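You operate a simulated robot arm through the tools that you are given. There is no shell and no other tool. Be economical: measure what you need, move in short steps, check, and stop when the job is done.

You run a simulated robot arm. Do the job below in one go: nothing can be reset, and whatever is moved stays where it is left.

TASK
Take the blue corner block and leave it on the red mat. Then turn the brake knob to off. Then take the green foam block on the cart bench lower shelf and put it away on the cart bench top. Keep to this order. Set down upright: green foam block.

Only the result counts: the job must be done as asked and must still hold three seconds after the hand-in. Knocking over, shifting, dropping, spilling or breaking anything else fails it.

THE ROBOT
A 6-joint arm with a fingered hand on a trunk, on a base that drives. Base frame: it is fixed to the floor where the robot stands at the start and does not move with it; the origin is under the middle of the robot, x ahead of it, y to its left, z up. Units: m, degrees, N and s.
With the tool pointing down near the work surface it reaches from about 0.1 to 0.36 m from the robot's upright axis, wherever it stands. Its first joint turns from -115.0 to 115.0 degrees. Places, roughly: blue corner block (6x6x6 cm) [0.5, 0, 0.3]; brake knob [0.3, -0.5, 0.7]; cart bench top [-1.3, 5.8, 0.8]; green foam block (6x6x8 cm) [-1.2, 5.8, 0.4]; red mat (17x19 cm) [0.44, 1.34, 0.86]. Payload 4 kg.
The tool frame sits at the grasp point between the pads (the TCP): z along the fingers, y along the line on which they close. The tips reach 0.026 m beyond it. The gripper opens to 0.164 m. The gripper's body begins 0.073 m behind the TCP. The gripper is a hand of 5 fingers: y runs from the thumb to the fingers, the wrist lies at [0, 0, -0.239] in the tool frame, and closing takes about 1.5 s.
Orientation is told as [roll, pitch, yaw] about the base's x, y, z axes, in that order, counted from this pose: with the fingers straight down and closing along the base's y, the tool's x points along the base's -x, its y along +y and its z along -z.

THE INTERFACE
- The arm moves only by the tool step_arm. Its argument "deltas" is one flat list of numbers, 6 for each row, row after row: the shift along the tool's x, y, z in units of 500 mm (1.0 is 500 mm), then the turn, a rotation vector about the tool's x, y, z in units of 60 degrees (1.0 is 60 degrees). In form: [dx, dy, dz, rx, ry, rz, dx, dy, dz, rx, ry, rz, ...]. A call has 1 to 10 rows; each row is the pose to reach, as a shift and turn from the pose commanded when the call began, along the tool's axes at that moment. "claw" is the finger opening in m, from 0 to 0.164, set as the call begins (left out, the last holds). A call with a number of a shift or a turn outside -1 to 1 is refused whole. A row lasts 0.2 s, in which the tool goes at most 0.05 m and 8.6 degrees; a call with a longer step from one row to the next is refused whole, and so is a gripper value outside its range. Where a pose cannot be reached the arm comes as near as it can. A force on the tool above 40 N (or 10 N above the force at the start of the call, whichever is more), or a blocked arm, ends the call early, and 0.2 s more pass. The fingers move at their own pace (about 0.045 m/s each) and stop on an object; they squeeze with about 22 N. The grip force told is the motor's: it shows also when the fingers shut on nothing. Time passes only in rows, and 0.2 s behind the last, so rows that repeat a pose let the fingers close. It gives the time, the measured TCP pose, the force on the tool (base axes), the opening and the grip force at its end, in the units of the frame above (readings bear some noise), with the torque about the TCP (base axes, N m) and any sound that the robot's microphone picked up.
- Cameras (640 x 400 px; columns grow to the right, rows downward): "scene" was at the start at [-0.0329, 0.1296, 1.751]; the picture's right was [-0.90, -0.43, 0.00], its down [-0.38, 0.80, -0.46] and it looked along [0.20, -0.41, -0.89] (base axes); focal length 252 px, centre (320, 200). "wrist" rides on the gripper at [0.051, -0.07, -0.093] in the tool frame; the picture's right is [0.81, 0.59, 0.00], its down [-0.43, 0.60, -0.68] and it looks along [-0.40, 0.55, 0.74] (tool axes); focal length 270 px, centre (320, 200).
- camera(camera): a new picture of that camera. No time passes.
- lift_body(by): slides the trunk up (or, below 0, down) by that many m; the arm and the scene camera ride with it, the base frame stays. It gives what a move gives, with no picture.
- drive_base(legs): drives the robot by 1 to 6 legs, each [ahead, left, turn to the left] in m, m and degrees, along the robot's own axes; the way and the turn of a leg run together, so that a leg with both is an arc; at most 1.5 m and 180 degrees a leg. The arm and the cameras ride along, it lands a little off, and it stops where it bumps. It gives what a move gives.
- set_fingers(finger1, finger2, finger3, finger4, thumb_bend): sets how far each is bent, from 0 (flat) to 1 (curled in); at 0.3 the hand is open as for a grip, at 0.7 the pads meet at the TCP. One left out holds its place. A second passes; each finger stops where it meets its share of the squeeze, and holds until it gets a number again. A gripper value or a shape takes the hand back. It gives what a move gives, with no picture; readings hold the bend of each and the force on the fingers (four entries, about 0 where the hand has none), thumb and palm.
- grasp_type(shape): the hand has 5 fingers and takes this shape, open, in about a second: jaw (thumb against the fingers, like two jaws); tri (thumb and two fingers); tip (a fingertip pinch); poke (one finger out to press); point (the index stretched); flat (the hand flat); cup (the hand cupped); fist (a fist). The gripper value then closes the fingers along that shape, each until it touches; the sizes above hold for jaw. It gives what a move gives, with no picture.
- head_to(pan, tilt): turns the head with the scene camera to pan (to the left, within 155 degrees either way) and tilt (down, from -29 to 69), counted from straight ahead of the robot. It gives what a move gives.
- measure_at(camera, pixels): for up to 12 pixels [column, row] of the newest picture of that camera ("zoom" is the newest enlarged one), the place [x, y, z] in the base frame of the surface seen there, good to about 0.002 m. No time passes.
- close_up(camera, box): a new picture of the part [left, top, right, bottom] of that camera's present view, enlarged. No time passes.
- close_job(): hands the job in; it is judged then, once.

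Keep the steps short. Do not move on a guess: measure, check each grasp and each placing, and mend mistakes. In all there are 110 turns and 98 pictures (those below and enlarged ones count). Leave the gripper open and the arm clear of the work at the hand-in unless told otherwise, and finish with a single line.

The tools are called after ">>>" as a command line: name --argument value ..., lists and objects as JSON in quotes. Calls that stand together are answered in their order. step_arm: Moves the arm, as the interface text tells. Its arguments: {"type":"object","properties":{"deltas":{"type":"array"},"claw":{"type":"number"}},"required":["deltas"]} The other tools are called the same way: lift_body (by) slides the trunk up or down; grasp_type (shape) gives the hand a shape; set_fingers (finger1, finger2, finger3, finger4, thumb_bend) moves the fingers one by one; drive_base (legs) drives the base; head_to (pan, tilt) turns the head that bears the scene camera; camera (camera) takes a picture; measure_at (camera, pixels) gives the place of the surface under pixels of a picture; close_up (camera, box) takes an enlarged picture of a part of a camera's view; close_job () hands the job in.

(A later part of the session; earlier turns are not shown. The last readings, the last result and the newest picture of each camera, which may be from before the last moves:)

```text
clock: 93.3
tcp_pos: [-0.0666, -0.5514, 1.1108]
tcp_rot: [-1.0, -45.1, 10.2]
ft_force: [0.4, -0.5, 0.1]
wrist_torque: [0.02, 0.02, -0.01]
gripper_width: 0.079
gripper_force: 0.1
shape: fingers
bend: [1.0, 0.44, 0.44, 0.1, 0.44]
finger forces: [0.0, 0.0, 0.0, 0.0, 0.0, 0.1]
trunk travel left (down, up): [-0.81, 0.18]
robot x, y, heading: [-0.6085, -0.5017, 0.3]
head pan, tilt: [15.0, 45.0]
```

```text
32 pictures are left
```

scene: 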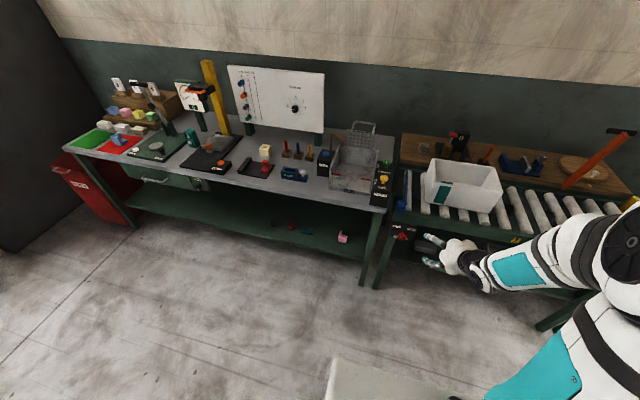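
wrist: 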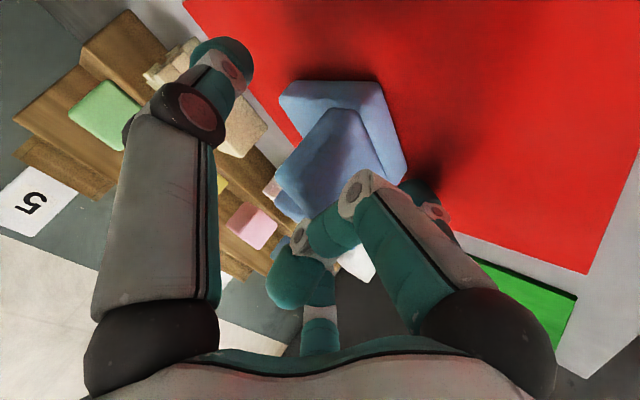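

The red knob is at (403,233). Zoom in on it.

>>> close_up --camera "scene" --box '[375, 215, 425, 250]'

>>> measure_at --camera "scene" --pixels '[[404, 234], [400, 238], [408, 240], [393, 226], [412, 228], [392, 240], [396, 205]]'

```text
11.43 times, centred on (400, 232) of scene
```

zoom: 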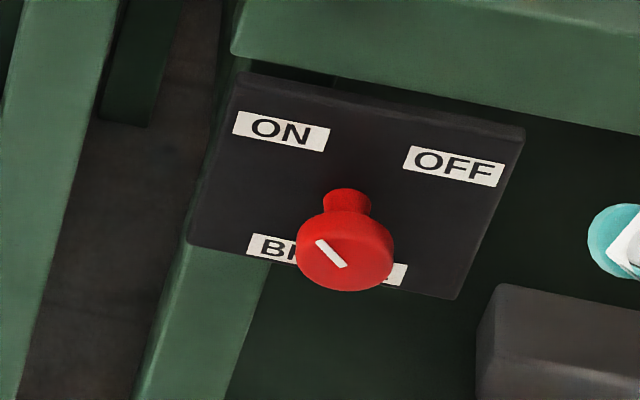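

```text
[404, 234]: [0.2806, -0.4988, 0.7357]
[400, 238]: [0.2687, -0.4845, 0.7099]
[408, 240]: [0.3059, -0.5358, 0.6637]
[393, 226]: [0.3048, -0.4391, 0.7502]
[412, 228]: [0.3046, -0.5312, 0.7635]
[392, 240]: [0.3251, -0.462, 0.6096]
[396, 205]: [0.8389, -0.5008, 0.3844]
```

>>> measure_at --camera "zoom" --pixels '[[330, 253], [345, 283], [302, 250], [388, 270], [345, 228], [320, 243], [343, 265], [280, 130], [455, 165], [240, 90], [515, 130], [350, 200]]'

```text
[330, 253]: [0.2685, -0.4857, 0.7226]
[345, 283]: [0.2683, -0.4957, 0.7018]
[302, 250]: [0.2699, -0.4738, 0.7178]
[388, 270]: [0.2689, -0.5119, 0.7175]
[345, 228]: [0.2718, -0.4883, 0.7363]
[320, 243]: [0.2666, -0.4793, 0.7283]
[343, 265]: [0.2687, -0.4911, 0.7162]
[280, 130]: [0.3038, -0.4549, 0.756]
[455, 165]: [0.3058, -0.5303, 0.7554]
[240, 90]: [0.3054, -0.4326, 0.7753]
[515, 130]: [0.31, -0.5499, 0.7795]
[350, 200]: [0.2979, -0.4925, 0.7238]
```

Knob face: centre ≈(0.268, −0.493, 0.718), radius 2 cm, pointer at ON (45° up-left); OFF is 90° clockwise seen from the front. I'll open all fingers and tilt the hand to horizontal.

>>> grasp_type --shape "jaw"

>>> step_arm --deltas '[-0.056, 0, -0.023, 0, -0.125, 0, -0.113, 0, -0.047, 0, -0.25, 0, -0.169, 0, -0.07, 0, -0.375, 0, -0.225, 0, -0.093, 0, -0.5, 0, -0.282, 0, -0.117, 0, -0.625, 0, -0.338, 0, -0.14, 0, -0.75, 0, -0.338, 0, -0.14, 0, -0.75, 0]'

>>> lift_body --by -0.4

```text
clock: 94.2
tcp_pos: [-0.0656, -0.5505, 1.1101]
tcp_rot: [-1.0, -45.1, 10.2]
ft_force: [0.7, -0.2, 0.1]
wrist_torque: [-0.01, 0.01, -0.02]
gripper_width: 0.1638
gripper_force: 0.1
shape: jaw
bend: [0.3, 0.3, 0.3, 0.3, 0.3]
finger forces: [0.0, 0.0, 0.1, 0.1, 0.0, 0.1]
trunk travel left (down, up): [-0.81, 0.18]
robot x, y, heading: [-0.6036, -0.501, 0.3]
head pan, tilt: [15.0, 45.0]
```

```text
clock: 95.8
tcp_pos: [0.0025, -0.5357, 1.28]
tcp_rot: [-104.5, -89.2, 114.1]
ft_force: [0.4, -0.7, 0.4]
wrist_torque: [0.01, -0.03, 0.0]
gripper_width: 0.1642
gripper_force: 0.1
shape: jaw
bend: [0.3, 0.3, 0.3, 0.3, 0.3]
finger forces: [0.0, 0.0, 0.1, 0.0, 0.1, 0.0]
trunk travel left (down, up): [-0.81, 0.18]
robot x, y, heading: [-0.607, -0.5004, 0.3]
head pan, tilt: [15.0, 45.0]
```

```text
clock: 99.6
tcp_pos: [0.0027, -0.5351, 0.88]
tcp_rot: [-97.6, -89.3, 107.0]
ft_force: [0.3, 0.3, 0.5]
wrist_torque: [0.01, 0.0, -0.01]
gripper_width: 0.1638
gripper_force: 0.0
shape: jaw
bend: [0.3, 0.3, 0.3, 0.3, 0.3]
finger forces: [0.0, 0.1, 0.0, 0.0, 0.0, 0.0]
trunk travel left (down, up): [-0.41, 0.58]
robot x, y, heading: [-0.6052, -0.5035, 0.7]
head pan, tilt: [15.0, 45.0]
```

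Tool is horizontal, heading ≈9.5° left. Turn it straight ahead, centre on y −0.493, pre-rotate −45° about the tool axis, and lower the trunk to knob height.

>>> step_arm --deltas '[0, 0.042, 0.007, 0.079, 0, 0, 0, 0.083, 0.014, 0.158, 0, 0]'

>>> step_arm --deltas '[0, 0, 0, 0, 0, -0.125, 0, 0, 0, 0, 0, -0.25, 0, 0, 0, 0, 0, -0.375, 0, 0, 0, 0, 0, -0.5, 0, 0, 0, 0, 0, -0.625, 0, 0, 0, 0, 0, -0.75, 0, 0, 0, 0, 0, -0.75]'

>>> lift_body --by -0.162

>>> camera --camera "wrist"

```text
clock: 100.2
tcp_pos: [0.0034, -0.4924, 0.8771]
tcp_rot: [-105.7, -89.3, 105.6]
ft_force: [-0.5, -0.1, -0.3]
wrist_torque: [-0.01, -0.02, -0.01]
gripper_width: 0.1641
gripper_force: 0.0
shape: jaw
bend: [0.3, 0.3, 0.3, 0.3, 0.3]
finger forces: [0.1, 0.1, 0.0, 0.0, 0.0, 0.0]
trunk travel left (down, up): [-0.41, 0.58]
robot x, y, heading: [-0.605, -0.5009, 0.6]
head pan, tilt: [15.0, 45.0]
```

```text
clock: 101.8
tcp_pos: [0.0039, -0.4945, 0.8787]
tcp_rot: [-90.3, -44.2, 90.3]
ft_force: [0.0, 0.0, 0.4]
wrist_torque: [-0.01, -0.02, 0.01]
gripper_width: 0.1638
gripper_force: 0.1
shape: jaw
bend: [0.3, 0.3, 0.3, 0.3, 0.3]
finger forces: [0.1, 0.1, 0.0, 0.0, 0.0, 0.0]
trunk travel left (down, up): [-0.41, 0.58]
robot x, y, heading: [-0.6036, -0.4982, 0.7]
head pan, tilt: [15.0, 45.0]
```

```text
clock: 103.7
tcp_pos: [0.0036, -0.4937, 0.7178]
tcp_rot: [-90.3, -44.3, 90.2]
ft_force: [-0.3, -0.6, -0.2]
wrist_torque: [-0.02, 0.02, -0.03]
gripper_width: 0.1641
gripper_force: 0.1
shape: jaw
bend: [0.3, 0.3, 0.3, 0.3, 0.3]
finger forces: [0.0, 0.1, 0.1, 0.0, 0.0, 0.0]
trunk travel left (down, up): [-0.248, 0.742]
robot x, y, heading: [-0.6044, -0.4967, 0.4]
head pan, tilt: [15.0, 45.0]
```

```text
30 pictures are left
```

wrist: 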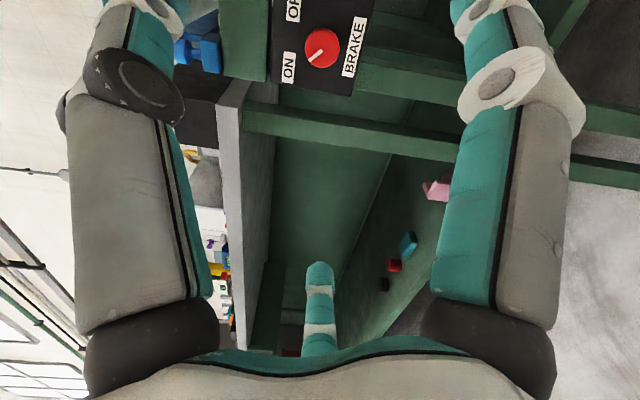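

The knob is visible at (321,48). Measure it again from here.

>>> measure_at --camera "wrist" --pixels '[[321, 48], [307, 48], [336, 48], [321, 33], [321, 63], [315, 56], [345, 75], [285, 65], [235, 85]]'

```text
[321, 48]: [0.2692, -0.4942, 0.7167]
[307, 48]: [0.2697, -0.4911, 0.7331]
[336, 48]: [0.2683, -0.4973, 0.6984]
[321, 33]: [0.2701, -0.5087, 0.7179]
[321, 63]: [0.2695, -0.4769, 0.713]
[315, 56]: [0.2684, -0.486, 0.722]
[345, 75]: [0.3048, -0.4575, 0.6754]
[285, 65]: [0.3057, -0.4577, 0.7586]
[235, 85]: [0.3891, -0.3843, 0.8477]
```

Centre confirmed (−0.493, 0.716). Drive forward 0.2 m.

>>> drive_base --legs '[[0.2, 0, 0]]'

```text
clock: 105.3
tcp_pos: [0.2042, -0.491, 0.7161]
tcp_rot: [-90.3, -44.3, 90.3]
ft_force: [0.4, 0.4, 0.5]
wrist_torque: [0.02, 0.01, -0.04]
gripper_width: 0.1639
gripper_force: 0.0
shape: jaw
bend: [0.3, 0.3, 0.3, 0.3, 0.3]
finger forces: [0.0, 0.0, 0.0, 0.0, 0.0, 0.1]
trunk travel left (down, up): [-0.248, 0.742]
robot x, y, heading: [-0.4026, -0.4975, 0.6]
head pan, tilt: [15.0, 45.0]
```

Advance 6 cm to straddle the knob head, watching force.

>>> step_arm --deltas '[0.003, -0.003, 0.06, 0, 0, 0, 0.003, -0.003, 0.12, 0, 0, 0]'

>>> camera --camera "wrist"

```text
clock: 105.9
tcp_pos: [0.266, -0.4932, 0.7154]
tcp_rot: [-90.2, -44.3, 90.2]
ft_force: [-0.9, -0.1, 0.0]
wrist_torque: [-0.03, 0.03, 0.0]
gripper_width: 0.1639
gripper_force: 0.0
shape: jaw
bend: [0.3, 0.3, 0.3, 0.3, 0.3]
finger forces: [0.0, 0.1, 0.0, 0.1, 0.0, 0.1]
trunk travel left (down, up): [-0.248, 0.742]
robot x, y, heading: [-0.4022, -0.5004, 0.7]
head pan, tilt: [15.0, 45.0]
```

```text
29 pictures are left
```

wrist: 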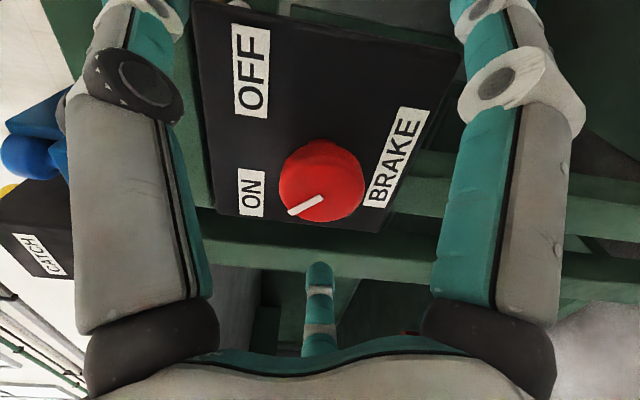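

Knob is centred at (321,185). Check the blue object at (30,155) near a finger, before closing.

>>> measure_at --camera "wrist" --pixels '[[30, 155], [60, 155], [45, 115], [40, 250], [75, 200], [130, 80], [500, 80], [320, 270]]'

>>> set_fingers --finger1 0.7 --finger2 0.7 --finger3 0.7 --finger4 0.7 --thumb_bend 0.7

>>> camera --camera "wrist"

```text
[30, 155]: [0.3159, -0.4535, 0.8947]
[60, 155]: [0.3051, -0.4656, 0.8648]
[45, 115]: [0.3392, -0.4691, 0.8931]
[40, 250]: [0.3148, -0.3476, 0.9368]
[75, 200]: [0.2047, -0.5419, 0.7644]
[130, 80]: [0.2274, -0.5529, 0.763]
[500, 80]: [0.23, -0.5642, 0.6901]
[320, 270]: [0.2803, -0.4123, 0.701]
```

```text
clock: 106.9
tcp_pos: [0.2661, -0.495, 0.7163]
tcp_rot: [-90.4, -44.3, 90.3]
ft_force: [6.5, -2.5, 3.1]
wrist_torque: [0.02, -0.06, -0.03]
gripper_width: 0.0114
gripper_force: 17.6
shape: fingers
bend: [0.63, 0.63, 0.63, 0.64, 0.64]
finger forces: [6.0, 6.1, 6.1, 6.1, 11.7, 0.0]
trunk travel left (down, up): [-0.248, 0.742]
robot x, y, heading: [-0.4035, -0.4977, 0.8]
head pan, tilt: [15.0, 45.0]
```

```text
28 pictures are left
```

wrist: 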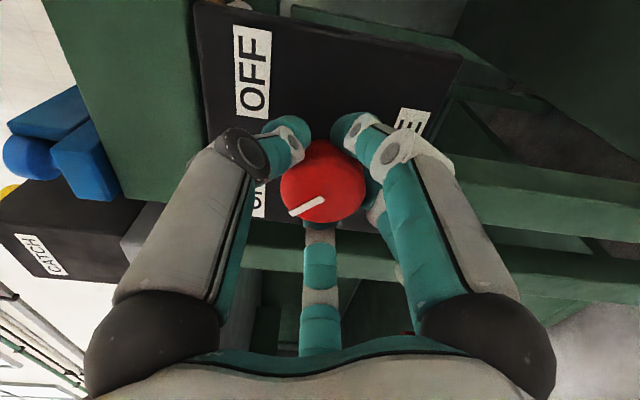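

All five fingers hold the knob evenly. Turn clockwise 60° first.

>>> step_arm --deltas '[0, 0, 0, 0, 0, 0.125, 0, 0, 0, 0, 0, 0.25, 0, 0, 0, 0, 0, 0.375, 0, 0, 0, 0, 0, 0.5, 0, 0, 0, 0, 0, 0.625, 0, 0, 0, 0, 0, 0.75, 0, 0, 0, 0, 0, 0.875, 0, 0, 0, 0, 0, 1.0]'

>>> camera --camera "wrist"

```text
clock: 108.7
tcp_pos: [0.2662, -0.494, 0.716]
tcp_rot: [90.4, -75.4, -90.4]
ft_force: [13.2, -10.9, -2.5]
wrist_torque: [-0.02, 0.07, -0.21]
gripper_width: 0.0115
gripper_force: 20.4
shape: fingers
bend: [0.63, 0.63, 0.63, 0.64, 0.64]
finger forces: [6.7, 6.2, 6.1, 6.9, 13.7, 0.1]
trunk travel left (down, up): [-0.248, 0.742]
robot x, y, heading: [-0.4019, -0.4959, 0.8]
head pan, tilt: [15.0, 45.0]
```

```text
27 pictures are left
```

wrist: 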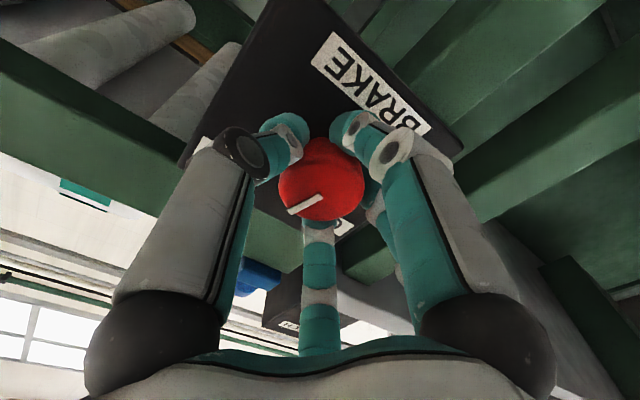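

The mark stays fixed in the hand's view: knob turned with it. Turn the remaining 30°.

>>> step_arm --deltas '[0, 0, 0, 0, 0, 0.125, 0, 0, 0, 0, 0, 0.25, 0, 0, 0, 0, 0, 0.375, 0, 0, 0, 0, 0, 0.5, 0, 0, 0, 0, 0, 0.5]'

>>> camera --camera "wrist"

```text
clock: 109.9
tcp_pos: [0.2635, -0.4939, 0.7152]
tcp_rot: [90.2, -45.5, -90.0]
ft_force: [7.9, -12.6, -9.4]
wrist_torque: [-0.06, 0.17, -0.23]
gripper_width: 0.0112
gripper_force: 19.8
shape: fingers
bend: [0.63, 0.63, 0.64, 0.64, 0.64]
finger forces: [6.8, 5.8, 5.7, 7.1, 14.4, 0.0]
trunk travel left (down, up): [-0.248, 0.742]
robot x, y, heading: [-0.4071, -0.4991, 0.5]
head pan, tilt: [15.0, 45.0]
```

```text
26 pictures are left
```

wrist: 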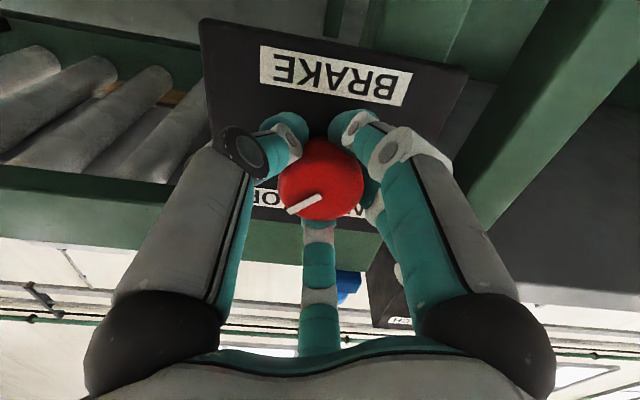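

The mark now points at the OFF label (lower-left in this upside-down view). Release and check.

>>> set_fingers --finger1 0.3 --finger2 0.3 --finger3 0.3 --finger4 0.3 --thumb_bend 0.3

>>> step_arm --deltas '[0, 0, -0.08, 0, 0, 0, 0, 0, -0.16, 0, 0, 0]'

>>> drive_base --legs '[[-0.2, 0, 0]]'

>>> close_up --camera "wrist" --box '[220, 0, 420, 140]'

>>> measure_at --camera "zoom" --pixels '[[320, 160], [300, 170], [330, 150]]'

```text
clock: 110.9
tcp_pos: [0.2645, -0.4937, 0.7173]
tcp_rot: [90.2, -45.7, -90.2]
ft_force: [-0.1, -0.4, 0.3]
wrist_torque: [0.0, -0.01, 0.01]
gripper_width: 0.0905
gripper_force: 0.0
shape: fingers
bend: [0.3, 0.3, 0.3, 0.3, 0.3]
finger forces: [0.0, 0.0, 0.1, 0.0, 0.0, 0.0]
trunk travel left (down, up): [-0.248, 0.742]
robot x, y, heading: [-0.4025, -0.4988, 0.8]
head pan, tilt: [15.0, 45.0]
```

```text
clock: 111.5
tcp_pos: [0.1916, -0.4933, 0.7159]
tcp_rot: [90.3, -45.7, -90.2]
ft_force: [-1.0, 0.6, -0.6]
wrist_torque: [-0.01, -0.01, 0.01]
gripper_width: 0.0903
gripper_force: 0.0
shape: fingers
bend: [0.3, 0.3, 0.3, 0.3, 0.3]
finger forces: [0.0, 0.0, 0.0, 0.0, 0.0, 0.0]
out of reach, approached as far as the arm can: row 2
trunk travel left (down, up): [-0.248, 0.742]
robot x, y, heading: [-0.4013, -0.4996, 0.5]
head pan, tilt: [15.0, 45.0]
```

```text
clock: 113.1
tcp_pos: [-0.0105, -0.4943, 0.7161]
tcp_rot: [90.3, -45.7, -90.2]
ft_force: [0.1, -0.1, -0.2]
wrist_torque: [-0.02, 0.0, 0.02]
gripper_width: 0.0903
gripper_force: 0.1
shape: fingers
bend: [0.3, 0.3, 0.3, 0.3, 0.3]
finger forces: [0.1, 0.1, 0.0, 0.0, 0.0, 0.0]
trunk travel left (down, up): [-0.248, 0.742]
robot x, y, heading: [-0.602, -0.501, 0.7]
head pan, tilt: [15.0, 45.0]
```

```text
2.86 times, centred on (320, 70) of wrist
```

zoom: 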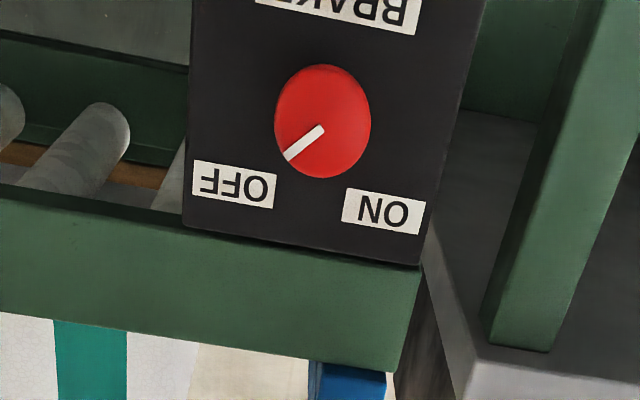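

```text
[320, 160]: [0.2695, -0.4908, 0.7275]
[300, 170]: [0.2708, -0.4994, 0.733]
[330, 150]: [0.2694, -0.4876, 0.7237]
```

The mark points to OFF. Now to the cart bench: drive left 1.5 m, turn to face +y and look.

>>> drive_base --legs '[[0, 1.5, 0], [0, 0, 90]]'

>>> lift_body --by 0.3

>>> head_to --pan 0 --tilt 22

>>> camera --camera "scene"

```text
clock: 124.4
tcp_pos: [-0.6617, 1.6003, 0.7158]
tcp_rot: [90.4, -45.7, 2.0]
ft_force: [-0.1, 0.8, 0.2]
wrist_torque: [0.01, -0.01, 0.0]
gripper_width: 0.0903
gripper_force: 0.0
shape: fingers
bend: [0.3, 0.3, 0.3, 0.3, 0.3]
finger forces: [0.0, 0.1, 0.1, 0.0, 0.0, 0.1]
trunk travel left (down, up): [-0.248, 0.742]
robot x, y, heading: [-0.6334, 1.0081, 92.7]
head pan, tilt: [15.0, 45.0]
```

```text
clock: 127.4
tcp_pos: [-0.6622, 1.601, 1.0162]
tcp_rot: [90.3, -45.8, 2.1]
ft_force: [-1.2, 0.1, -0.4]
wrist_torque: [0.04, 0.03, 0.0]
gripper_width: 0.0902
gripper_force: 0.0
shape: fingers
bend: [0.3, 0.3, 0.3, 0.3, 0.3]
finger forces: [0.1, 0.0, 0.0, 0.1, 0.1, 0.0]
trunk travel left (down, up): [-0.548, 0.442]
robot x, y, heading: [-0.6303, 1.006, 93.0]
head pan, tilt: [15.0, 45.0]
```

```text
clock: 128.3
tcp_pos: [-0.6612, 1.6016, 1.0148]
tcp_rot: [90.4, -45.7, 2.0]
ft_force: [0.2, 0.5, 0.7]
wrist_torque: [0.01, -0.03, 0.0]
gripper_width: 0.0908
gripper_force: 0.1
shape: fingers
bend: [0.3, 0.3, 0.3, 0.3, 0.3]
finger forces: [0.0, 0.0, 0.1, 0.0, 0.0, 0.0]
trunk travel left (down, up): [-0.548, 0.442]
robot x, y, heading: [-0.6288, 1.0045, 92.8]
head pan, tilt: [0.0, 22.0]
```

```text
24 pictures are left
```

scene: 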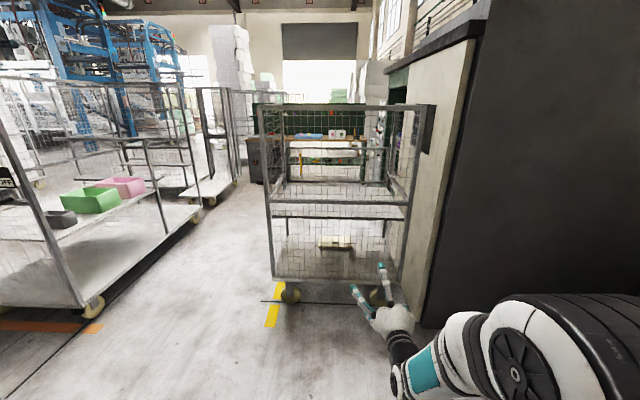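

>>> measure_at --camera "scene" --pixels '[[290, 298], [272, 270], [262, 110], [93, 315], [195, 222], [235, 185], [250, 178], [320, 145], [310, 142], [230, 200], [160, 290], [268, 178]]'

```text
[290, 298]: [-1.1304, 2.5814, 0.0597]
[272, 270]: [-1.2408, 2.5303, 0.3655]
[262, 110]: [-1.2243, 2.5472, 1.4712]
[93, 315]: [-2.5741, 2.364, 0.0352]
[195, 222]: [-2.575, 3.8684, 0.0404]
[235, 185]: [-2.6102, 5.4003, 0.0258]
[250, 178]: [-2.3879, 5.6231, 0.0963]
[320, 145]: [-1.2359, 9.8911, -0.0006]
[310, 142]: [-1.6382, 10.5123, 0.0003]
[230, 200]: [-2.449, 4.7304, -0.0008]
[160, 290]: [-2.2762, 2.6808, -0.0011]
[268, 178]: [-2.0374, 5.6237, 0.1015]
```

>>> head_to --pan 50 --tilt 35

>>> camera --camera "scene"

```text
clock: 129.4
tcp_pos: [-0.6615, 1.6012, 1.0172]
tcp_rot: [90.4, -45.7, 2.0]
ft_force: [0.0, -0.1, 0.4]
wrist_torque: [0.03, 0.01, 0.0]
gripper_width: 0.0905
gripper_force: 0.0
shape: fingers
bend: [0.3, 0.3, 0.3, 0.3, 0.3]
finger forces: [0.0, 0.0, 0.0, 0.0, 0.0, 0.1]
trunk travel left (down, up): [-0.548, 0.442]
robot x, y, heading: [-0.6312, 1.0052, 92.8]
head pan, tilt: [50.0, 35.0]
```

```text
23 pictures are left
```

scene: 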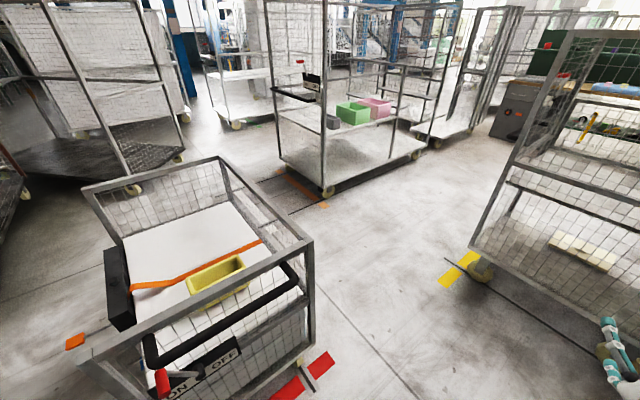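

>>> measure_at --camera "scene" --pixels '[[312, 240], [222, 160], [330, 195], [325, 360], [440, 285], [85, 187], [310, 300], [280, 390], [480, 240], [415, 150]]'

```text
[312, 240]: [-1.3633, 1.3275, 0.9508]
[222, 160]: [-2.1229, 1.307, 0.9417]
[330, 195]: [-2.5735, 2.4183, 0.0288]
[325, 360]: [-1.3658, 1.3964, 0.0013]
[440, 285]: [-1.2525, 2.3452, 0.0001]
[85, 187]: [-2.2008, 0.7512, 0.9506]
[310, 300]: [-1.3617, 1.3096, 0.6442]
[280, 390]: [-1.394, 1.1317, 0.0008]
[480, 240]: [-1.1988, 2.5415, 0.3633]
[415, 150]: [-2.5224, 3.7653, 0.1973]
```

Cart: x −2.2…−1.36, y 0.75…1.33; cage corner (−1.24, 2.53); carts on the left at x < −2.52. I'll go round: shift right, face −x, then drive sideways into the gap.

>>> drive_base --legs '[[0, -0.2, 0], [0, 0, 87], [0, -0.92, 0]]'

```text
clock: 139.2
tcp_pos: [-1.0407, 1.9322, 1.0163]
tcp_rot: [90.3, -45.7, 90.4]
ft_force: [0.4, 0.3, -0.5]
wrist_torque: [0.01, -0.03, 0.0]
gripper_width: 0.0907
gripper_force: 0.1
shape: fingers
bend: [0.3, 0.3, 0.3, 0.3, 0.3]
finger forces: [0.0, 0.0, 0.0, 0.1, 0.0, 0.1]
trunk travel left (down, up): [-0.548, 0.442]
robot x, y, heading: [-0.4461, 1.9432, -178.7]
head pan, tilt: [50.0, 35.0]
```

>>> drive_base --legs '[[1.36, 0, 0], [0, 0, -91.3], [1.3, 0, 0]]'

>>> head_to --pan -15 --tilt 30

>>> camera --camera "scene"

```text
clock: 156.2
tcp_pos: [-1.7596, 3.8182, 1.0153]
tcp_rot: [90.3, -45.7, -2.2]
ft_force: [-1.0, 0.1, 1.0]
wrist_torque: [0.01, 0.03, -0.01]
gripper_width: 0.0906
gripper_force: 0.0
shape: fingers
bend: [0.3, 0.3, 0.3, 0.3, 0.3]
finger forces: [0.1, 0.0, 0.0, 0.0, 0.1, 0.0]
trunk travel left (down, up): [-0.548, 0.442]
robot x, y, heading: [-1.7698, 3.2228, 88.4]
head pan, tilt: [50.0, 35.0]
```

```text
clock: 157.5
tcp_pos: [-1.7589, 3.8181, 1.0157]
tcp_rot: [90.4, -45.7, -2.3]
ft_force: [0.0, -0.8, 0.0]
wrist_torque: [-0.05, -0.02, 0.01]
gripper_width: 0.0903
gripper_force: 0.1
shape: fingers
bend: [0.3, 0.3, 0.3, 0.3, 0.3]
finger forces: [0.1, 0.1, 0.0, 0.0, 0.0, 0.0]
trunk travel left (down, up): [-0.548, 0.442]
robot x, y, heading: [-1.7725, 3.2256, 88.5]
head pan, tilt: [-15.0, 30.0]
```

```text
22 pictures are left
```

scene: 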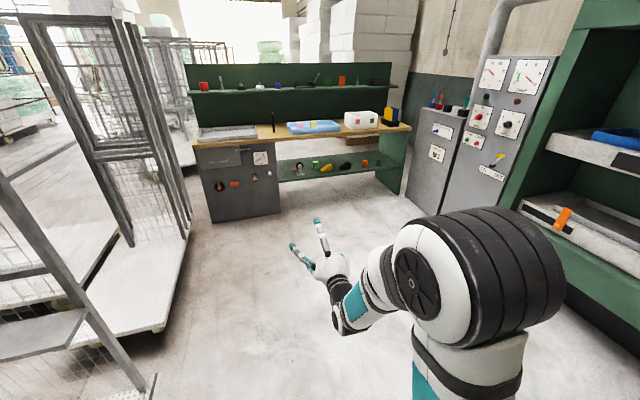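

The cart bench is ahead; the green block is on its lower shelf near (316,163). Zoom.

>>> close_up --camera "scene" --box '[190, 100, 420, 230]'

>>> measure_at --camera "zoom" --pixels '[[351, 178], [351, 165], [300, 200], [385, 188], [440, 180], [490, 180], [250, 225], [330, 110], [430, 95], [530, 90], [250, 112], [600, 180]]'

```text
2.78 times, centred on (305, 165) of scene
```

zoom: 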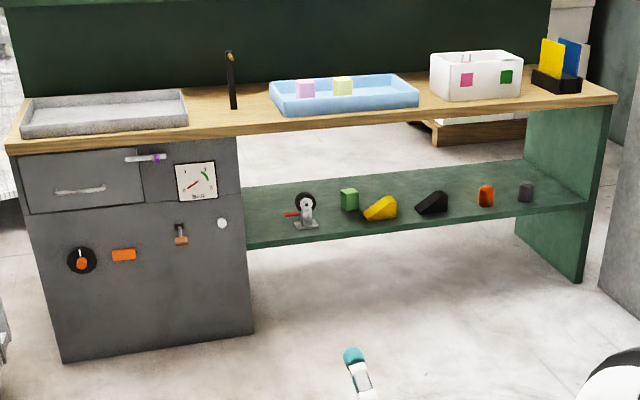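

```text
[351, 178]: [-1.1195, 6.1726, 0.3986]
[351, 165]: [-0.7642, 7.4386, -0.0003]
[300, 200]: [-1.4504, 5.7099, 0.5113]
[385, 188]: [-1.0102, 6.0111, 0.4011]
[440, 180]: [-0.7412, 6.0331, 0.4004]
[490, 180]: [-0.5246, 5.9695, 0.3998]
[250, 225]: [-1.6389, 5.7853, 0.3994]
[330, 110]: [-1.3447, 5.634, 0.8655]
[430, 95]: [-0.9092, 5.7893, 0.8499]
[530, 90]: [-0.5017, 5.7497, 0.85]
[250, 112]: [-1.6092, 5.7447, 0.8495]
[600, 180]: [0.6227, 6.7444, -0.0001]
```

>>> measure_at --camera "zoom" --pixels '[[348, 203], [342, 190], [356, 189], [343, 208], [357, 210], [370, 213], [395, 215], [316, 225], [300, 245], [450, 222], [280, 135], [420, 112]]'

```text
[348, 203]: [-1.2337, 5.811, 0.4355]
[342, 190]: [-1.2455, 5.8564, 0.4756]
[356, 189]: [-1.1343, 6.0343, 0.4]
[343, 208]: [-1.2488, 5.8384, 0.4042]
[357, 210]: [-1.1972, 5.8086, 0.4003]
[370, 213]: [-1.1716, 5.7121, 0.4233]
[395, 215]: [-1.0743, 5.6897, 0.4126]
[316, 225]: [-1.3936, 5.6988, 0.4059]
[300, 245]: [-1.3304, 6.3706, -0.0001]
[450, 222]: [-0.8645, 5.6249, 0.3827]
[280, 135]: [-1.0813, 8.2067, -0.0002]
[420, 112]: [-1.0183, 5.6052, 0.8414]
```

Green block: front face y≈5.81, x −1.25…−1.19, top z 0.48; bench top z 0.85. Restore the hand to the 45° grasp posture (thumb right) here in open space.

>>> step_arm --deltas '[0, 0, 0, 0, 0, -0.125, 0, 0, 0, 0, 0, -0.25, 0, 0, 0, 0, 0, -0.375, 0, 0, 0, 0, 0, -0.5, 0, 0, 0, 0, 0, -0.625, 0, 0, 0, 0, 0, -0.75, 0, 0, 0, 0, 0, -0.75]'

>>> step_arm --deltas '[0.056, 0, -0.023, 0, 0.125, 0, 0.113, 0, -0.047, 0, 0.25, 0, 0.169, 0, -0.07, 0, 0.375, 0, 0.225, 0, -0.093, 0, 0.5, 0, 0.282, 0, -0.117, 0, 0.625, 0, 0.338, 0, -0.14, 0, 0.75, 0, 0.338, 0, -0.14, 0, 0.75, 0]'

>>> drive_base --legs '[[1.3, 0, 1.5]]'

```text
clock: 159.1
tcp_pos: [-1.7585, 3.8186, 1.0153]
tcp_rot: [-105.8, -89.2, -166.3]
ft_force: [-0.3, -0.5, -0.3]
wrist_torque: [0.01, -0.01, 0.03]
gripper_width: 0.0903
gripper_force: 0.1
shape: fingers
bend: [0.3, 0.3, 0.3, 0.3, 0.3]
finger forces: [0.1, 0.0, 0.1, 0.0, 0.1, 0.0]
trunk travel left (down, up): [-0.548, 0.442]
robot x, y, heading: [-1.7771, 3.2263, 88.4]
head pan, tilt: [-15.0, 30.0]
```

```text
clock: 160.7
tcp_pos: [-1.7592, 3.7516, 0.8476]
tcp_rot: [-1.0, -45.1, 88.6]
ft_force: [-0.1, 0.9, 0.2]
wrist_torque: [0.01, 0.0, 0.0]
gripper_width: 0.0906
gripper_force: 0.1
shape: fingers
bend: [0.3, 0.3, 0.3, 0.3, 0.3]
finger forces: [0.0, 0.0, 0.0, 0.0, 0.1, 0.0]
out of reach, approached as far as the arm can: row 1, 2, 3, 4, 5
trunk travel left (down, up): [-0.548, 0.442]
robot x, y, heading: [-1.7747, 3.225, 88.1]
head pan, tilt: [-15.0, 30.0]
```

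```text
clock: 167.3
tcp_pos: [-1.7278, 5.0711, 0.8482]
tcp_rot: [-1.0, -45.2, 88.9]
ft_force: [0.2, 0.4, 0.2]
wrist_torque: [0.0, 0.01, 0.0]
gripper_width: 0.0904
gripper_force: 0.0
shape: fingers
bend: [0.3, 0.3, 0.3, 0.3, 0.3]
finger forces: [0.0, 0.1, 0.0, 0.0, 0.0, 0.1]
trunk travel left (down, up): [-0.548, 0.442]
robot x, y, heading: [-1.7401, 4.5418, 89.0]
head pan, tilt: [-15.0, 30.0]
```

Posture good. Shift right 0.51 m to line up with the block and look.

>>> drive_base --legs '[[0, -0.51, 1]]'

>>> head_to --pan 8 --tilt 38

>>> lift_body --by -0.25

>>> camera --camera "scene"

```text
clock: 170.3
tcp_pos: [-1.2379, 5.0655, 0.8481]
tcp_rot: [-1.0, -45.2, 90.5]
ft_force: [-0.7, -0.5, 0.1]
wrist_torque: [-0.01, 0.03, 0.04]
gripper_width: 0.0903
gripper_force: 0.1
shape: fingers
bend: [0.3, 0.3, 0.3, 0.3, 0.3]
finger forces: [0.0, 0.1, 0.1, 0.0, 0.0, 0.1]
trunk travel left (down, up): [-0.548, 0.442]
robot x, y, heading: [-1.2355, 4.5366, 90.2]
head pan, tilt: [-15.0, 30.0]
```

```text
clock: 171.2
tcp_pos: [-1.2373, 5.0661, 0.8488]
tcp_rot: [-1.0, -45.2, 90.5]
ft_force: [0.6, -0.2, 0.4]
wrist_torque: [-0.01, 0.0, -0.01]
gripper_width: 0.0904
gripper_force: 0.1
shape: fingers
bend: [0.3, 0.3, 0.3, 0.3, 0.3]
finger forces: [0.0, 0.0, 0.1, 0.1, 0.0, 0.0]
trunk travel left (down, up): [-0.548, 0.442]
robot x, y, heading: [-1.2367, 4.5385, 90.6]
head pan, tilt: [8.0, 38.0]
```

```text
clock: 173.8
tcp_pos: [-1.2384, 5.0674, 0.5977]
tcp_rot: [-1.0, -45.2, 90.5]
ft_force: [0.8, -0.5, 0.3]
wrist_torque: [-0.01, -0.02, 0.01]
gripper_width: 0.0906
gripper_force: 0.1
shape: fingers
bend: [0.3, 0.3, 0.3, 0.3, 0.3]
finger forces: [0.0, 0.1, 0.0, 0.0, 0.1, 0.0]
trunk travel left (down, up): [-0.298, 0.692]
robot x, y, heading: [-1.2318, 4.5382, 90.3]
head pan, tilt: [8.0, 38.0]
```

```text
20 pictures are left
```

scene: 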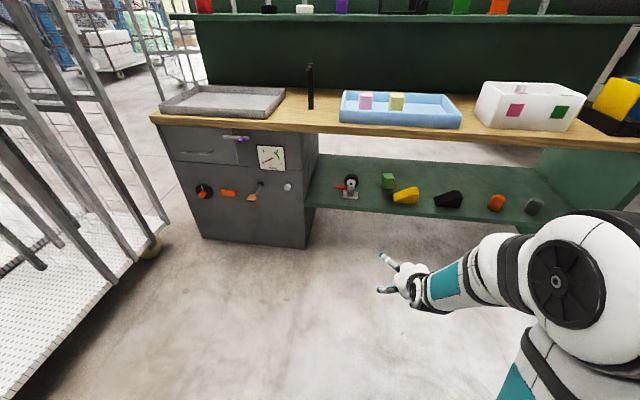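

>>> close_up --camera "scene" --box '[290, 70, 480, 220]'

>>> measure_at --camera "zoom" --pixels '[[313, 354], [347, 352], [317, 392], [352, 388], [318, 340], [350, 338], [360, 398], [420, 380], [230, 370], [225, 340], [200, 395], [110, 170]]'

```text
2.67 times, centred on (385, 145) of scene
```

zoom: 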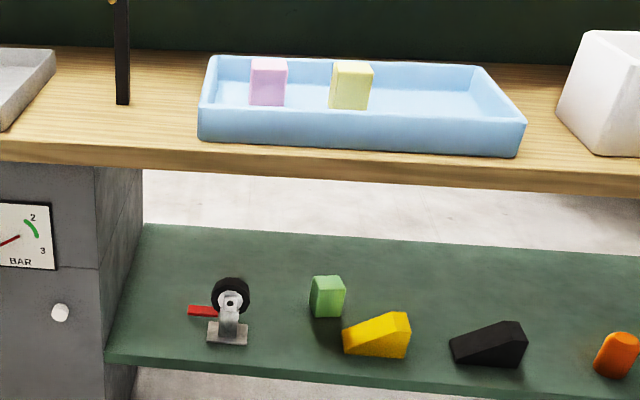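

```text
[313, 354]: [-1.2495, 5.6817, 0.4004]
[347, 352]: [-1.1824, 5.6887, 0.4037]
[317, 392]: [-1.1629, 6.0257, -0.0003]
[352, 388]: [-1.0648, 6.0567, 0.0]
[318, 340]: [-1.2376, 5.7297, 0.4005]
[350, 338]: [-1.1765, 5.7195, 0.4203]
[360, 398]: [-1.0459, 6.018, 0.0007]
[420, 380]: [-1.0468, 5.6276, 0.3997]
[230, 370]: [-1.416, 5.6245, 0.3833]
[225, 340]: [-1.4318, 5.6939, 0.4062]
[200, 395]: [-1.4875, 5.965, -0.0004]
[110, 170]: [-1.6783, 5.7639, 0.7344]
```

>>> measure_at --camera "zoom" --pixels '[[316, 287], [342, 291], [316, 313], [342, 314], [318, 278], [338, 277], [312, 300], [160, 110], [120, 104], [150, 155], [200, 138], [60, 60]]'

>>> measure_at --camera "scene" --pixels '[[405, 188], [418, 193], [398, 198], [352, 180], [345, 185], [330, 110], [325, 130], [335, 95]]'

```text
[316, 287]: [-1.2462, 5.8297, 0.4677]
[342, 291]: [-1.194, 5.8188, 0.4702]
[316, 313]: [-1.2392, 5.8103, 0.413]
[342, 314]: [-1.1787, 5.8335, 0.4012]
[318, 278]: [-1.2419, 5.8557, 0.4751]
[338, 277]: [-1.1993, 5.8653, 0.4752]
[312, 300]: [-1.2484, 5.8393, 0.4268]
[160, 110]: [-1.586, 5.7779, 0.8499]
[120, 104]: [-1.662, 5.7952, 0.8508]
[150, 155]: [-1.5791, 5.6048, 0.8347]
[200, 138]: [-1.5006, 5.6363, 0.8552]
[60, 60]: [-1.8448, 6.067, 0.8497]
```

```text
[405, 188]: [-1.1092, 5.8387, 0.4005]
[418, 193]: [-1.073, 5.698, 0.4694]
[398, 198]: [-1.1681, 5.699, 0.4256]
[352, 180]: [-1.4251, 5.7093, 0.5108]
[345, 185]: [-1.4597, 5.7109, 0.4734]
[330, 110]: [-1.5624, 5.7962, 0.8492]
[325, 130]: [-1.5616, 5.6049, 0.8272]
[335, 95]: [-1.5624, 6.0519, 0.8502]
```

Block about x −1.25…−1.19, y 5.81–5.87. Free bench-top area x −1.85…−1.52, y 5.61–5.77. Set the fingers, lower, and drive in toward the shelf part-way.

>>> set_fingers --finger1 1.0 --finger2 0.42 --finger3 0.42 --finger4 0.1 --thumb_bend 0.42

>>> lift_body --by -0.08

>>> drive_base --legs '[[0.62, -0.02, 0]]'

>>> camera --camera "wrist"

```text
clock: 174.8
tcp_pos: [-1.2376, 5.0657, 0.5981]
tcp_rot: [-0.9, -45.2, 90.5]
ft_force: [-0.7, 0.0, -0.4]
wrist_torque: [0.01, -0.02, 0.0]
gripper_width: 0.0814
gripper_force: 0.0
shape: fingers
bend: [1.0, 0.42, 0.42, 0.1, 0.42]
finger forces: [0.1, 0.0, 0.1, 0.0, 0.0, 0.1]
trunk travel left (down, up): [-0.298, 0.692]
robot x, y, heading: [-1.2364, 4.5421, 90.1]
head pan, tilt: [8.0, 38.0]
```

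```text
clock: 175.9
tcp_pos: [-1.2373, 5.0664, 0.5172]
tcp_rot: [-1.0, -45.3, 90.4]
ft_force: [0.3, 0.5, 0.0]
wrist_torque: [-0.01, -0.03, -0.01]
gripper_width: 0.0814
gripper_force: 0.0
shape: fingers
bend: [1.0, 0.42, 0.42, 0.1, 0.42]
finger forces: [0.1, 0.1, 0.0, 0.1, 0.0, 0.1]
trunk travel left (down, up): [-0.218, 0.772]
robot x, y, heading: [-1.2373, 4.5404, 90.3]
head pan, tilt: [8.0, 38.0]
```

```text
clock: 179.4
tcp_pos: [-1.2239, 5.6936, 0.5181]
tcp_rot: [-0.9, -45.2, 90.6]
ft_force: [0.2, -1.1, -0.8]
wrist_torque: [-0.02, -0.01, -0.04]
gripper_width: 0.0812
gripper_force: 0.0
shape: fingers
bend: [1.0, 0.42, 0.42, 0.1, 0.42]
finger forces: [0.0, 0.0, 0.1, 0.0, 0.0, 0.0]
trunk travel left (down, up): [-0.218, 0.772]
robot x, y, heading: [-1.2208, 5.167, 90.5]
head pan, tilt: [8.0, 38.0]
```

```text
18 pictures are left
```

wrist: 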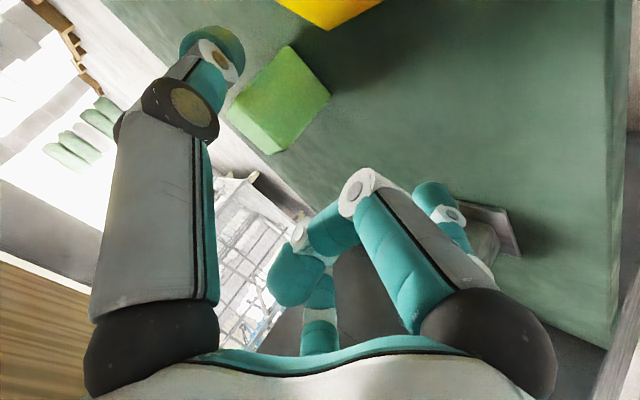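

>>> measure_at --camera "wrist" --pixels '[[290, 50], [327, 95], [274, 150], [232, 112], [245, 92], [272, 120], [310, 75], [240, 125], [285, 140], [270, 65], [330, 20], [300, 5]]'

```text
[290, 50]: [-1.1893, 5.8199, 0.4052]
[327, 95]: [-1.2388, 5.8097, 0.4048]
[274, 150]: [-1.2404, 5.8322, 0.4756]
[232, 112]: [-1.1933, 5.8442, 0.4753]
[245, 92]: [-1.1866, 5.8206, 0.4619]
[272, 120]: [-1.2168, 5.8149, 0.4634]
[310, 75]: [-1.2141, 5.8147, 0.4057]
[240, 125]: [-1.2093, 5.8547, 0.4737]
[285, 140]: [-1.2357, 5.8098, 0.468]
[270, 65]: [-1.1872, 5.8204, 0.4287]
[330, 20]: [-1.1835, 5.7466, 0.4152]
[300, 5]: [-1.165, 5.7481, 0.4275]
```

Block front face centre (−1.2135, 5.815), yaw ≈11.6°. Move to a standoff 6 cm back along the finger axis and yaw 11°.

>>> set_fingers --finger2 0.44 --finger3 0.44 --thumb_bend 0.44

>>> step_arm --deltas '[-0.031, -0.012, 0.052, -0.043, 0, -0.043, -0.062, -0.025, 0.104, -0.087, 0, -0.087, -0.0925, -0.037, 0.156, -0.13, 0, -0.13, -0.0925, -0.037, 0.156, -0.13, 0, -0.13, -0.0925, -0.037, 0.156, -0.13, 0, -0.13]'

>>> camera --camera "wrist"

```text
clock: 180.4
tcp_pos: [-1.2238, 5.693, 0.518]
tcp_rot: [-1.0, -45.1, 90.7]
ft_force: [0.3, -0.2, -0.5]
wrist_torque: [0.01, -0.01, 0.02]
gripper_width: 0.0788
gripper_force: 0.0
shape: fingers
bend: [1.0, 0.44, 0.44, 0.1, 0.44]
finger forces: [0.1, 0.0, 0.0, 0.0, 0.0, 0.1]
trunk travel left (down, up): [-0.218, 0.772]
robot x, y, heading: [-1.2189, 5.1658, 90.5]
head pan, tilt: [8.0, 38.0]
```

```text
clock: 181.6
tcp_pos: [-1.2075, 5.7809, 0.4977]
tcp_rot: [-0.9, -45.2, 101.9]
ft_force: [0.5, -0.8, -0.9]
wrist_torque: [0.0, -0.02, -0.02]
gripper_width: 0.0789
gripper_force: 0.1
shape: fingers
bend: [1.0, 0.44, 0.44, 0.1, 0.44]
finger forces: [0.0, 0.1, 0.0, 0.1, 0.0, 0.0]
trunk travel left (down, up): [-0.218, 0.772]
robot x, y, heading: [-1.2182, 5.1653, 90.4]
head pan, tilt: [8.0, 38.0]
```

```text
17 pictures are left
```

wrist: 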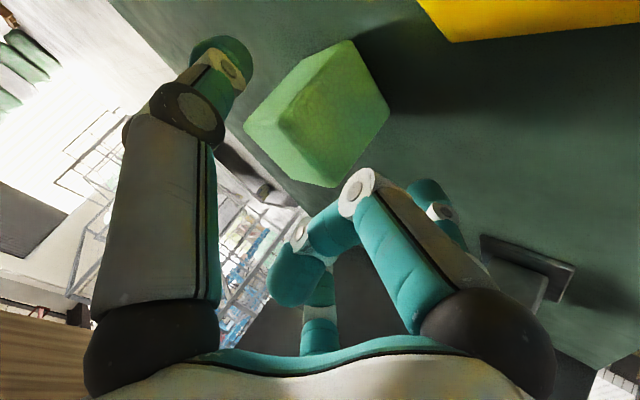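

Aligned with the block's axis (within 1 mm). Advance 6 cm along the fingers.

>>> step_arm --deltas '[0, 0, 0.04, 0, 0, 0, 0, 0, 0.08, 0, 0, 0, 0.001, 0, 0.12, 0, 0, 0]'

>>> camera --camera "wrist"

```text
clock: 182.4
tcp_pos: [-1.2123, 5.8172, 0.4589]
tcp_rot: [-1.1, -45.4, 101.6]
ft_force: [0.6, -0.6, 1.2]
wrist_torque: [-0.03, 0.01, -0.03]
gripper_width: 0.0788
gripper_force: 0.1
shape: fingers
bend: [1.0, 0.44, 0.44, 0.1, 0.44]
finger forces: [0.1, 0.0, 0.1, 0.0, 0.0, 0.1]
trunk travel left (down, up): [-0.218, 0.772]
robot x, y, heading: [-1.2216, 5.1672, 90.4]
head pan, tilt: [8.0, 38.0]
```

```text
16 pictures are left
```

wrist: 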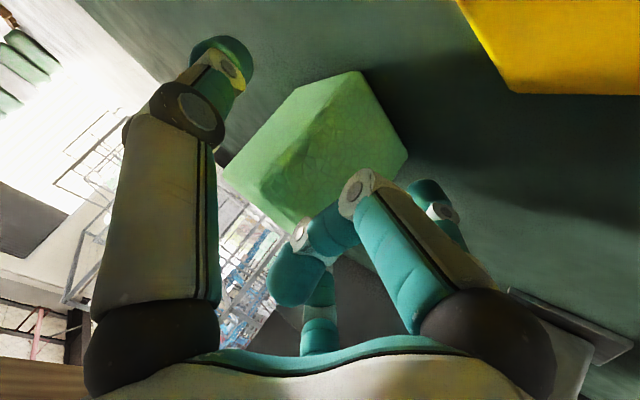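

About 5 mm short; nudge forward and down, then close.

>>> step_arm --deltas '[-0.004, 0, 0.0156, 0, 0, 0]'

>>> set_fingers --finger2 0.75 --finger3 0.75 --thumb_bend 0.75

>>> camera --camera "wrist"

```text
clock: 182.8
tcp_pos: [-1.2112, 5.8211, 0.4574]
tcp_rot: [-1.0, -45.6, 101.7]
ft_force: [-0.2, -0.2, -0.4]
wrist_torque: [0.03, 0.02, -0.01]
gripper_width: 0.0784
gripper_force: 0.2
shape: fingers
bend: [1.0, 0.44, 0.44, 0.1, 0.44]
finger forces: [0.1, 0.1, 0.0, 0.0, 0.0, 0.0]
trunk travel left (down, up): [-0.218, 0.772]
robot x, y, heading: [-1.2207, 5.161, 90.3]
head pan, tilt: [8.0, 38.0]
```

```text
clock: 183.8
tcp_pos: [-1.2131, 5.8201, 0.4571]
tcp_rot: [-0.9, -45.5, 101.6]
ft_force: [3.6, 0.9, 7.6]
wrist_torque: [0.19, -0.1, -0.05]
gripper_width: 0.0631
gripper_force: 14.9
shape: fingers
bend: [1.0, 0.55, 0.54, 0.1, 0.58]
finger forces: [0.1, 6.5, 7.1, 0.0, 16.9, 0.0]
trunk travel left (down, up): [-0.218, 0.772]
robot x, y, heading: [-1.2192, 5.1657, 90.5]
head pan, tilt: [8.0, 38.0]
```

```text
15 pictures are left
```

wrist: 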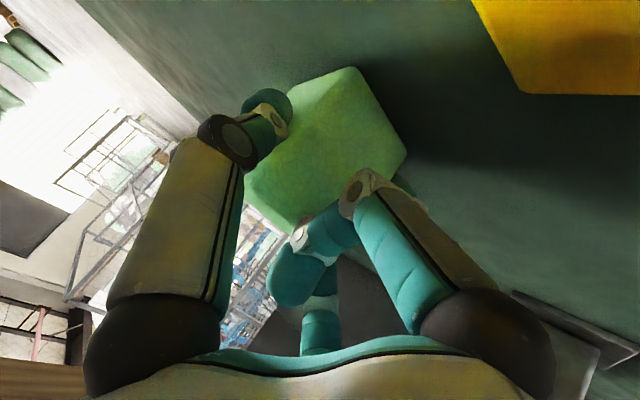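

Gripped: thumb 17 N vs 6.5 + 7.1 N. Lift 4 cm and check.

>>> lift_body --by 0.04

>>> camera --camera "wrist"

>>> measure_at --camera "wrist" --pixels '[[350, 75], [400, 155], [290, 225], [335, 110], [375, 110], [300, 160]]'

```text
clock: 184.7
tcp_pos: [-1.2198, 5.7752, 0.4492]
tcp_rot: [1.3, -39.2, 100.3]
ft_force: [0.5, -0.1, 0.3]
wrist_torque: [-0.01, -0.02, 0.02]
gripper_width: 0.0624
gripper_force: 15.1
shape: fingers
bend: [1.0, 0.56, 0.55, 0.1, 0.58]
finger forces: [0.1, 7.8, 7.4, 0.0, 15.2, 0.0]
trunk travel left (down, up): [-0.258, 0.732]
robot x, y, heading: [-1.2204, 5.1655, 90.9]
head pan, tilt: [8.0, 38.0]
```

```text
14 pictures are left
```

wrist: 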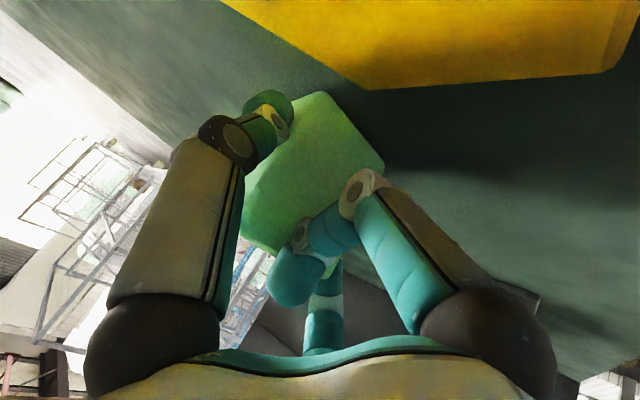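

```text
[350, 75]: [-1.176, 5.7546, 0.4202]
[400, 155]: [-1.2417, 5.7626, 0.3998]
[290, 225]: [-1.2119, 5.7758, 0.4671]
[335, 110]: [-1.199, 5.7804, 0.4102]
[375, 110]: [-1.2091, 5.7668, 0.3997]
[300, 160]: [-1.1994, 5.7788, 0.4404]
```

The arm did not rise – the TCP was pushed back and down, so the forearm must be meeting something. Look from the scene camera.

>>> head_to --pan 0 --tilt 48

>>> camera --camera "scene"

```text
clock: 185.4
tcp_pos: [-1.2197, 5.7757, 0.4491]
tcp_rot: [1.4, -39.3, 100.2]
ft_force: [-0.3, -0.2, -0.5]
wrist_torque: [0.0, 0.0, -0.04]
gripper_width: 0.0624
gripper_force: 15.5
shape: fingers
bend: [1.0, 0.56, 0.55, 0.1, 0.58]
finger forces: [0.1, 7.8, 7.3, 0.0, 15.2, 0.0]
trunk travel left (down, up): [-0.258, 0.732]
robot x, y, heading: [-1.2191, 5.1627, 90.6]
head pan, tilt: [0.0, 48.0]
```

```text
13 pictures are left
```

scene: 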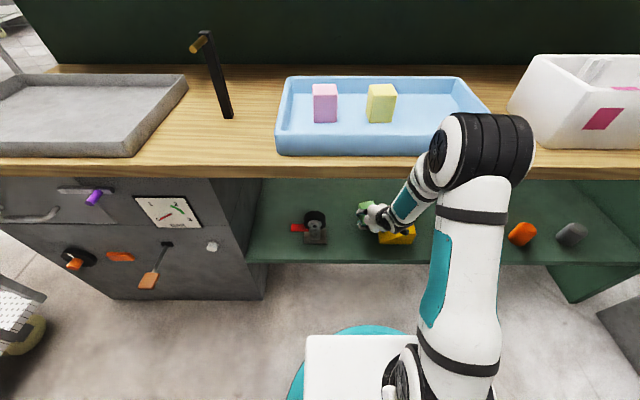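

>>> measure_at --camera "scene" --pixels '[[450, 150], [440, 135], [490, 125], [425, 180], [415, 200], [400, 172], [460, 120], [400, 225], [383, 237], [364, 206], [520, 125]]'

>>> close_up --camera "scene" --box '[340, 100, 540, 260]'

```text
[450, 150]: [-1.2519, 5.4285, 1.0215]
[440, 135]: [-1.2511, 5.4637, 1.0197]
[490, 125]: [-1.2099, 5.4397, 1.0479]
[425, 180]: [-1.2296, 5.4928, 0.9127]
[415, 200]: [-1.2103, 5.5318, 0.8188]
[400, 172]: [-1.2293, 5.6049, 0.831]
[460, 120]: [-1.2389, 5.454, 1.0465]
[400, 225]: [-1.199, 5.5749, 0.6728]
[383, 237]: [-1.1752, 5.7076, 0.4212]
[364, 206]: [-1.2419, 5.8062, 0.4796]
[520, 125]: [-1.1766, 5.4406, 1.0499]
```

```text
2.50 times, centred on (440, 180) of scene
```

zoom: 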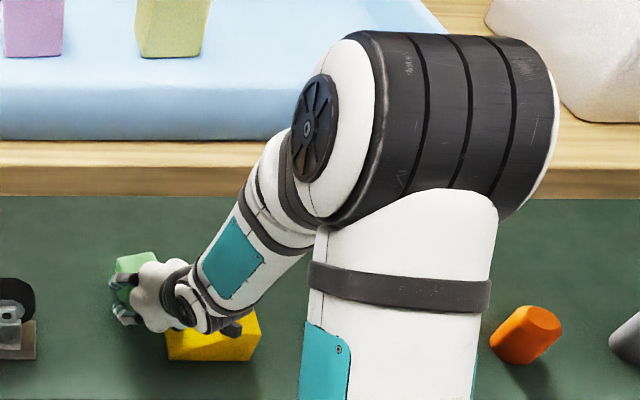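

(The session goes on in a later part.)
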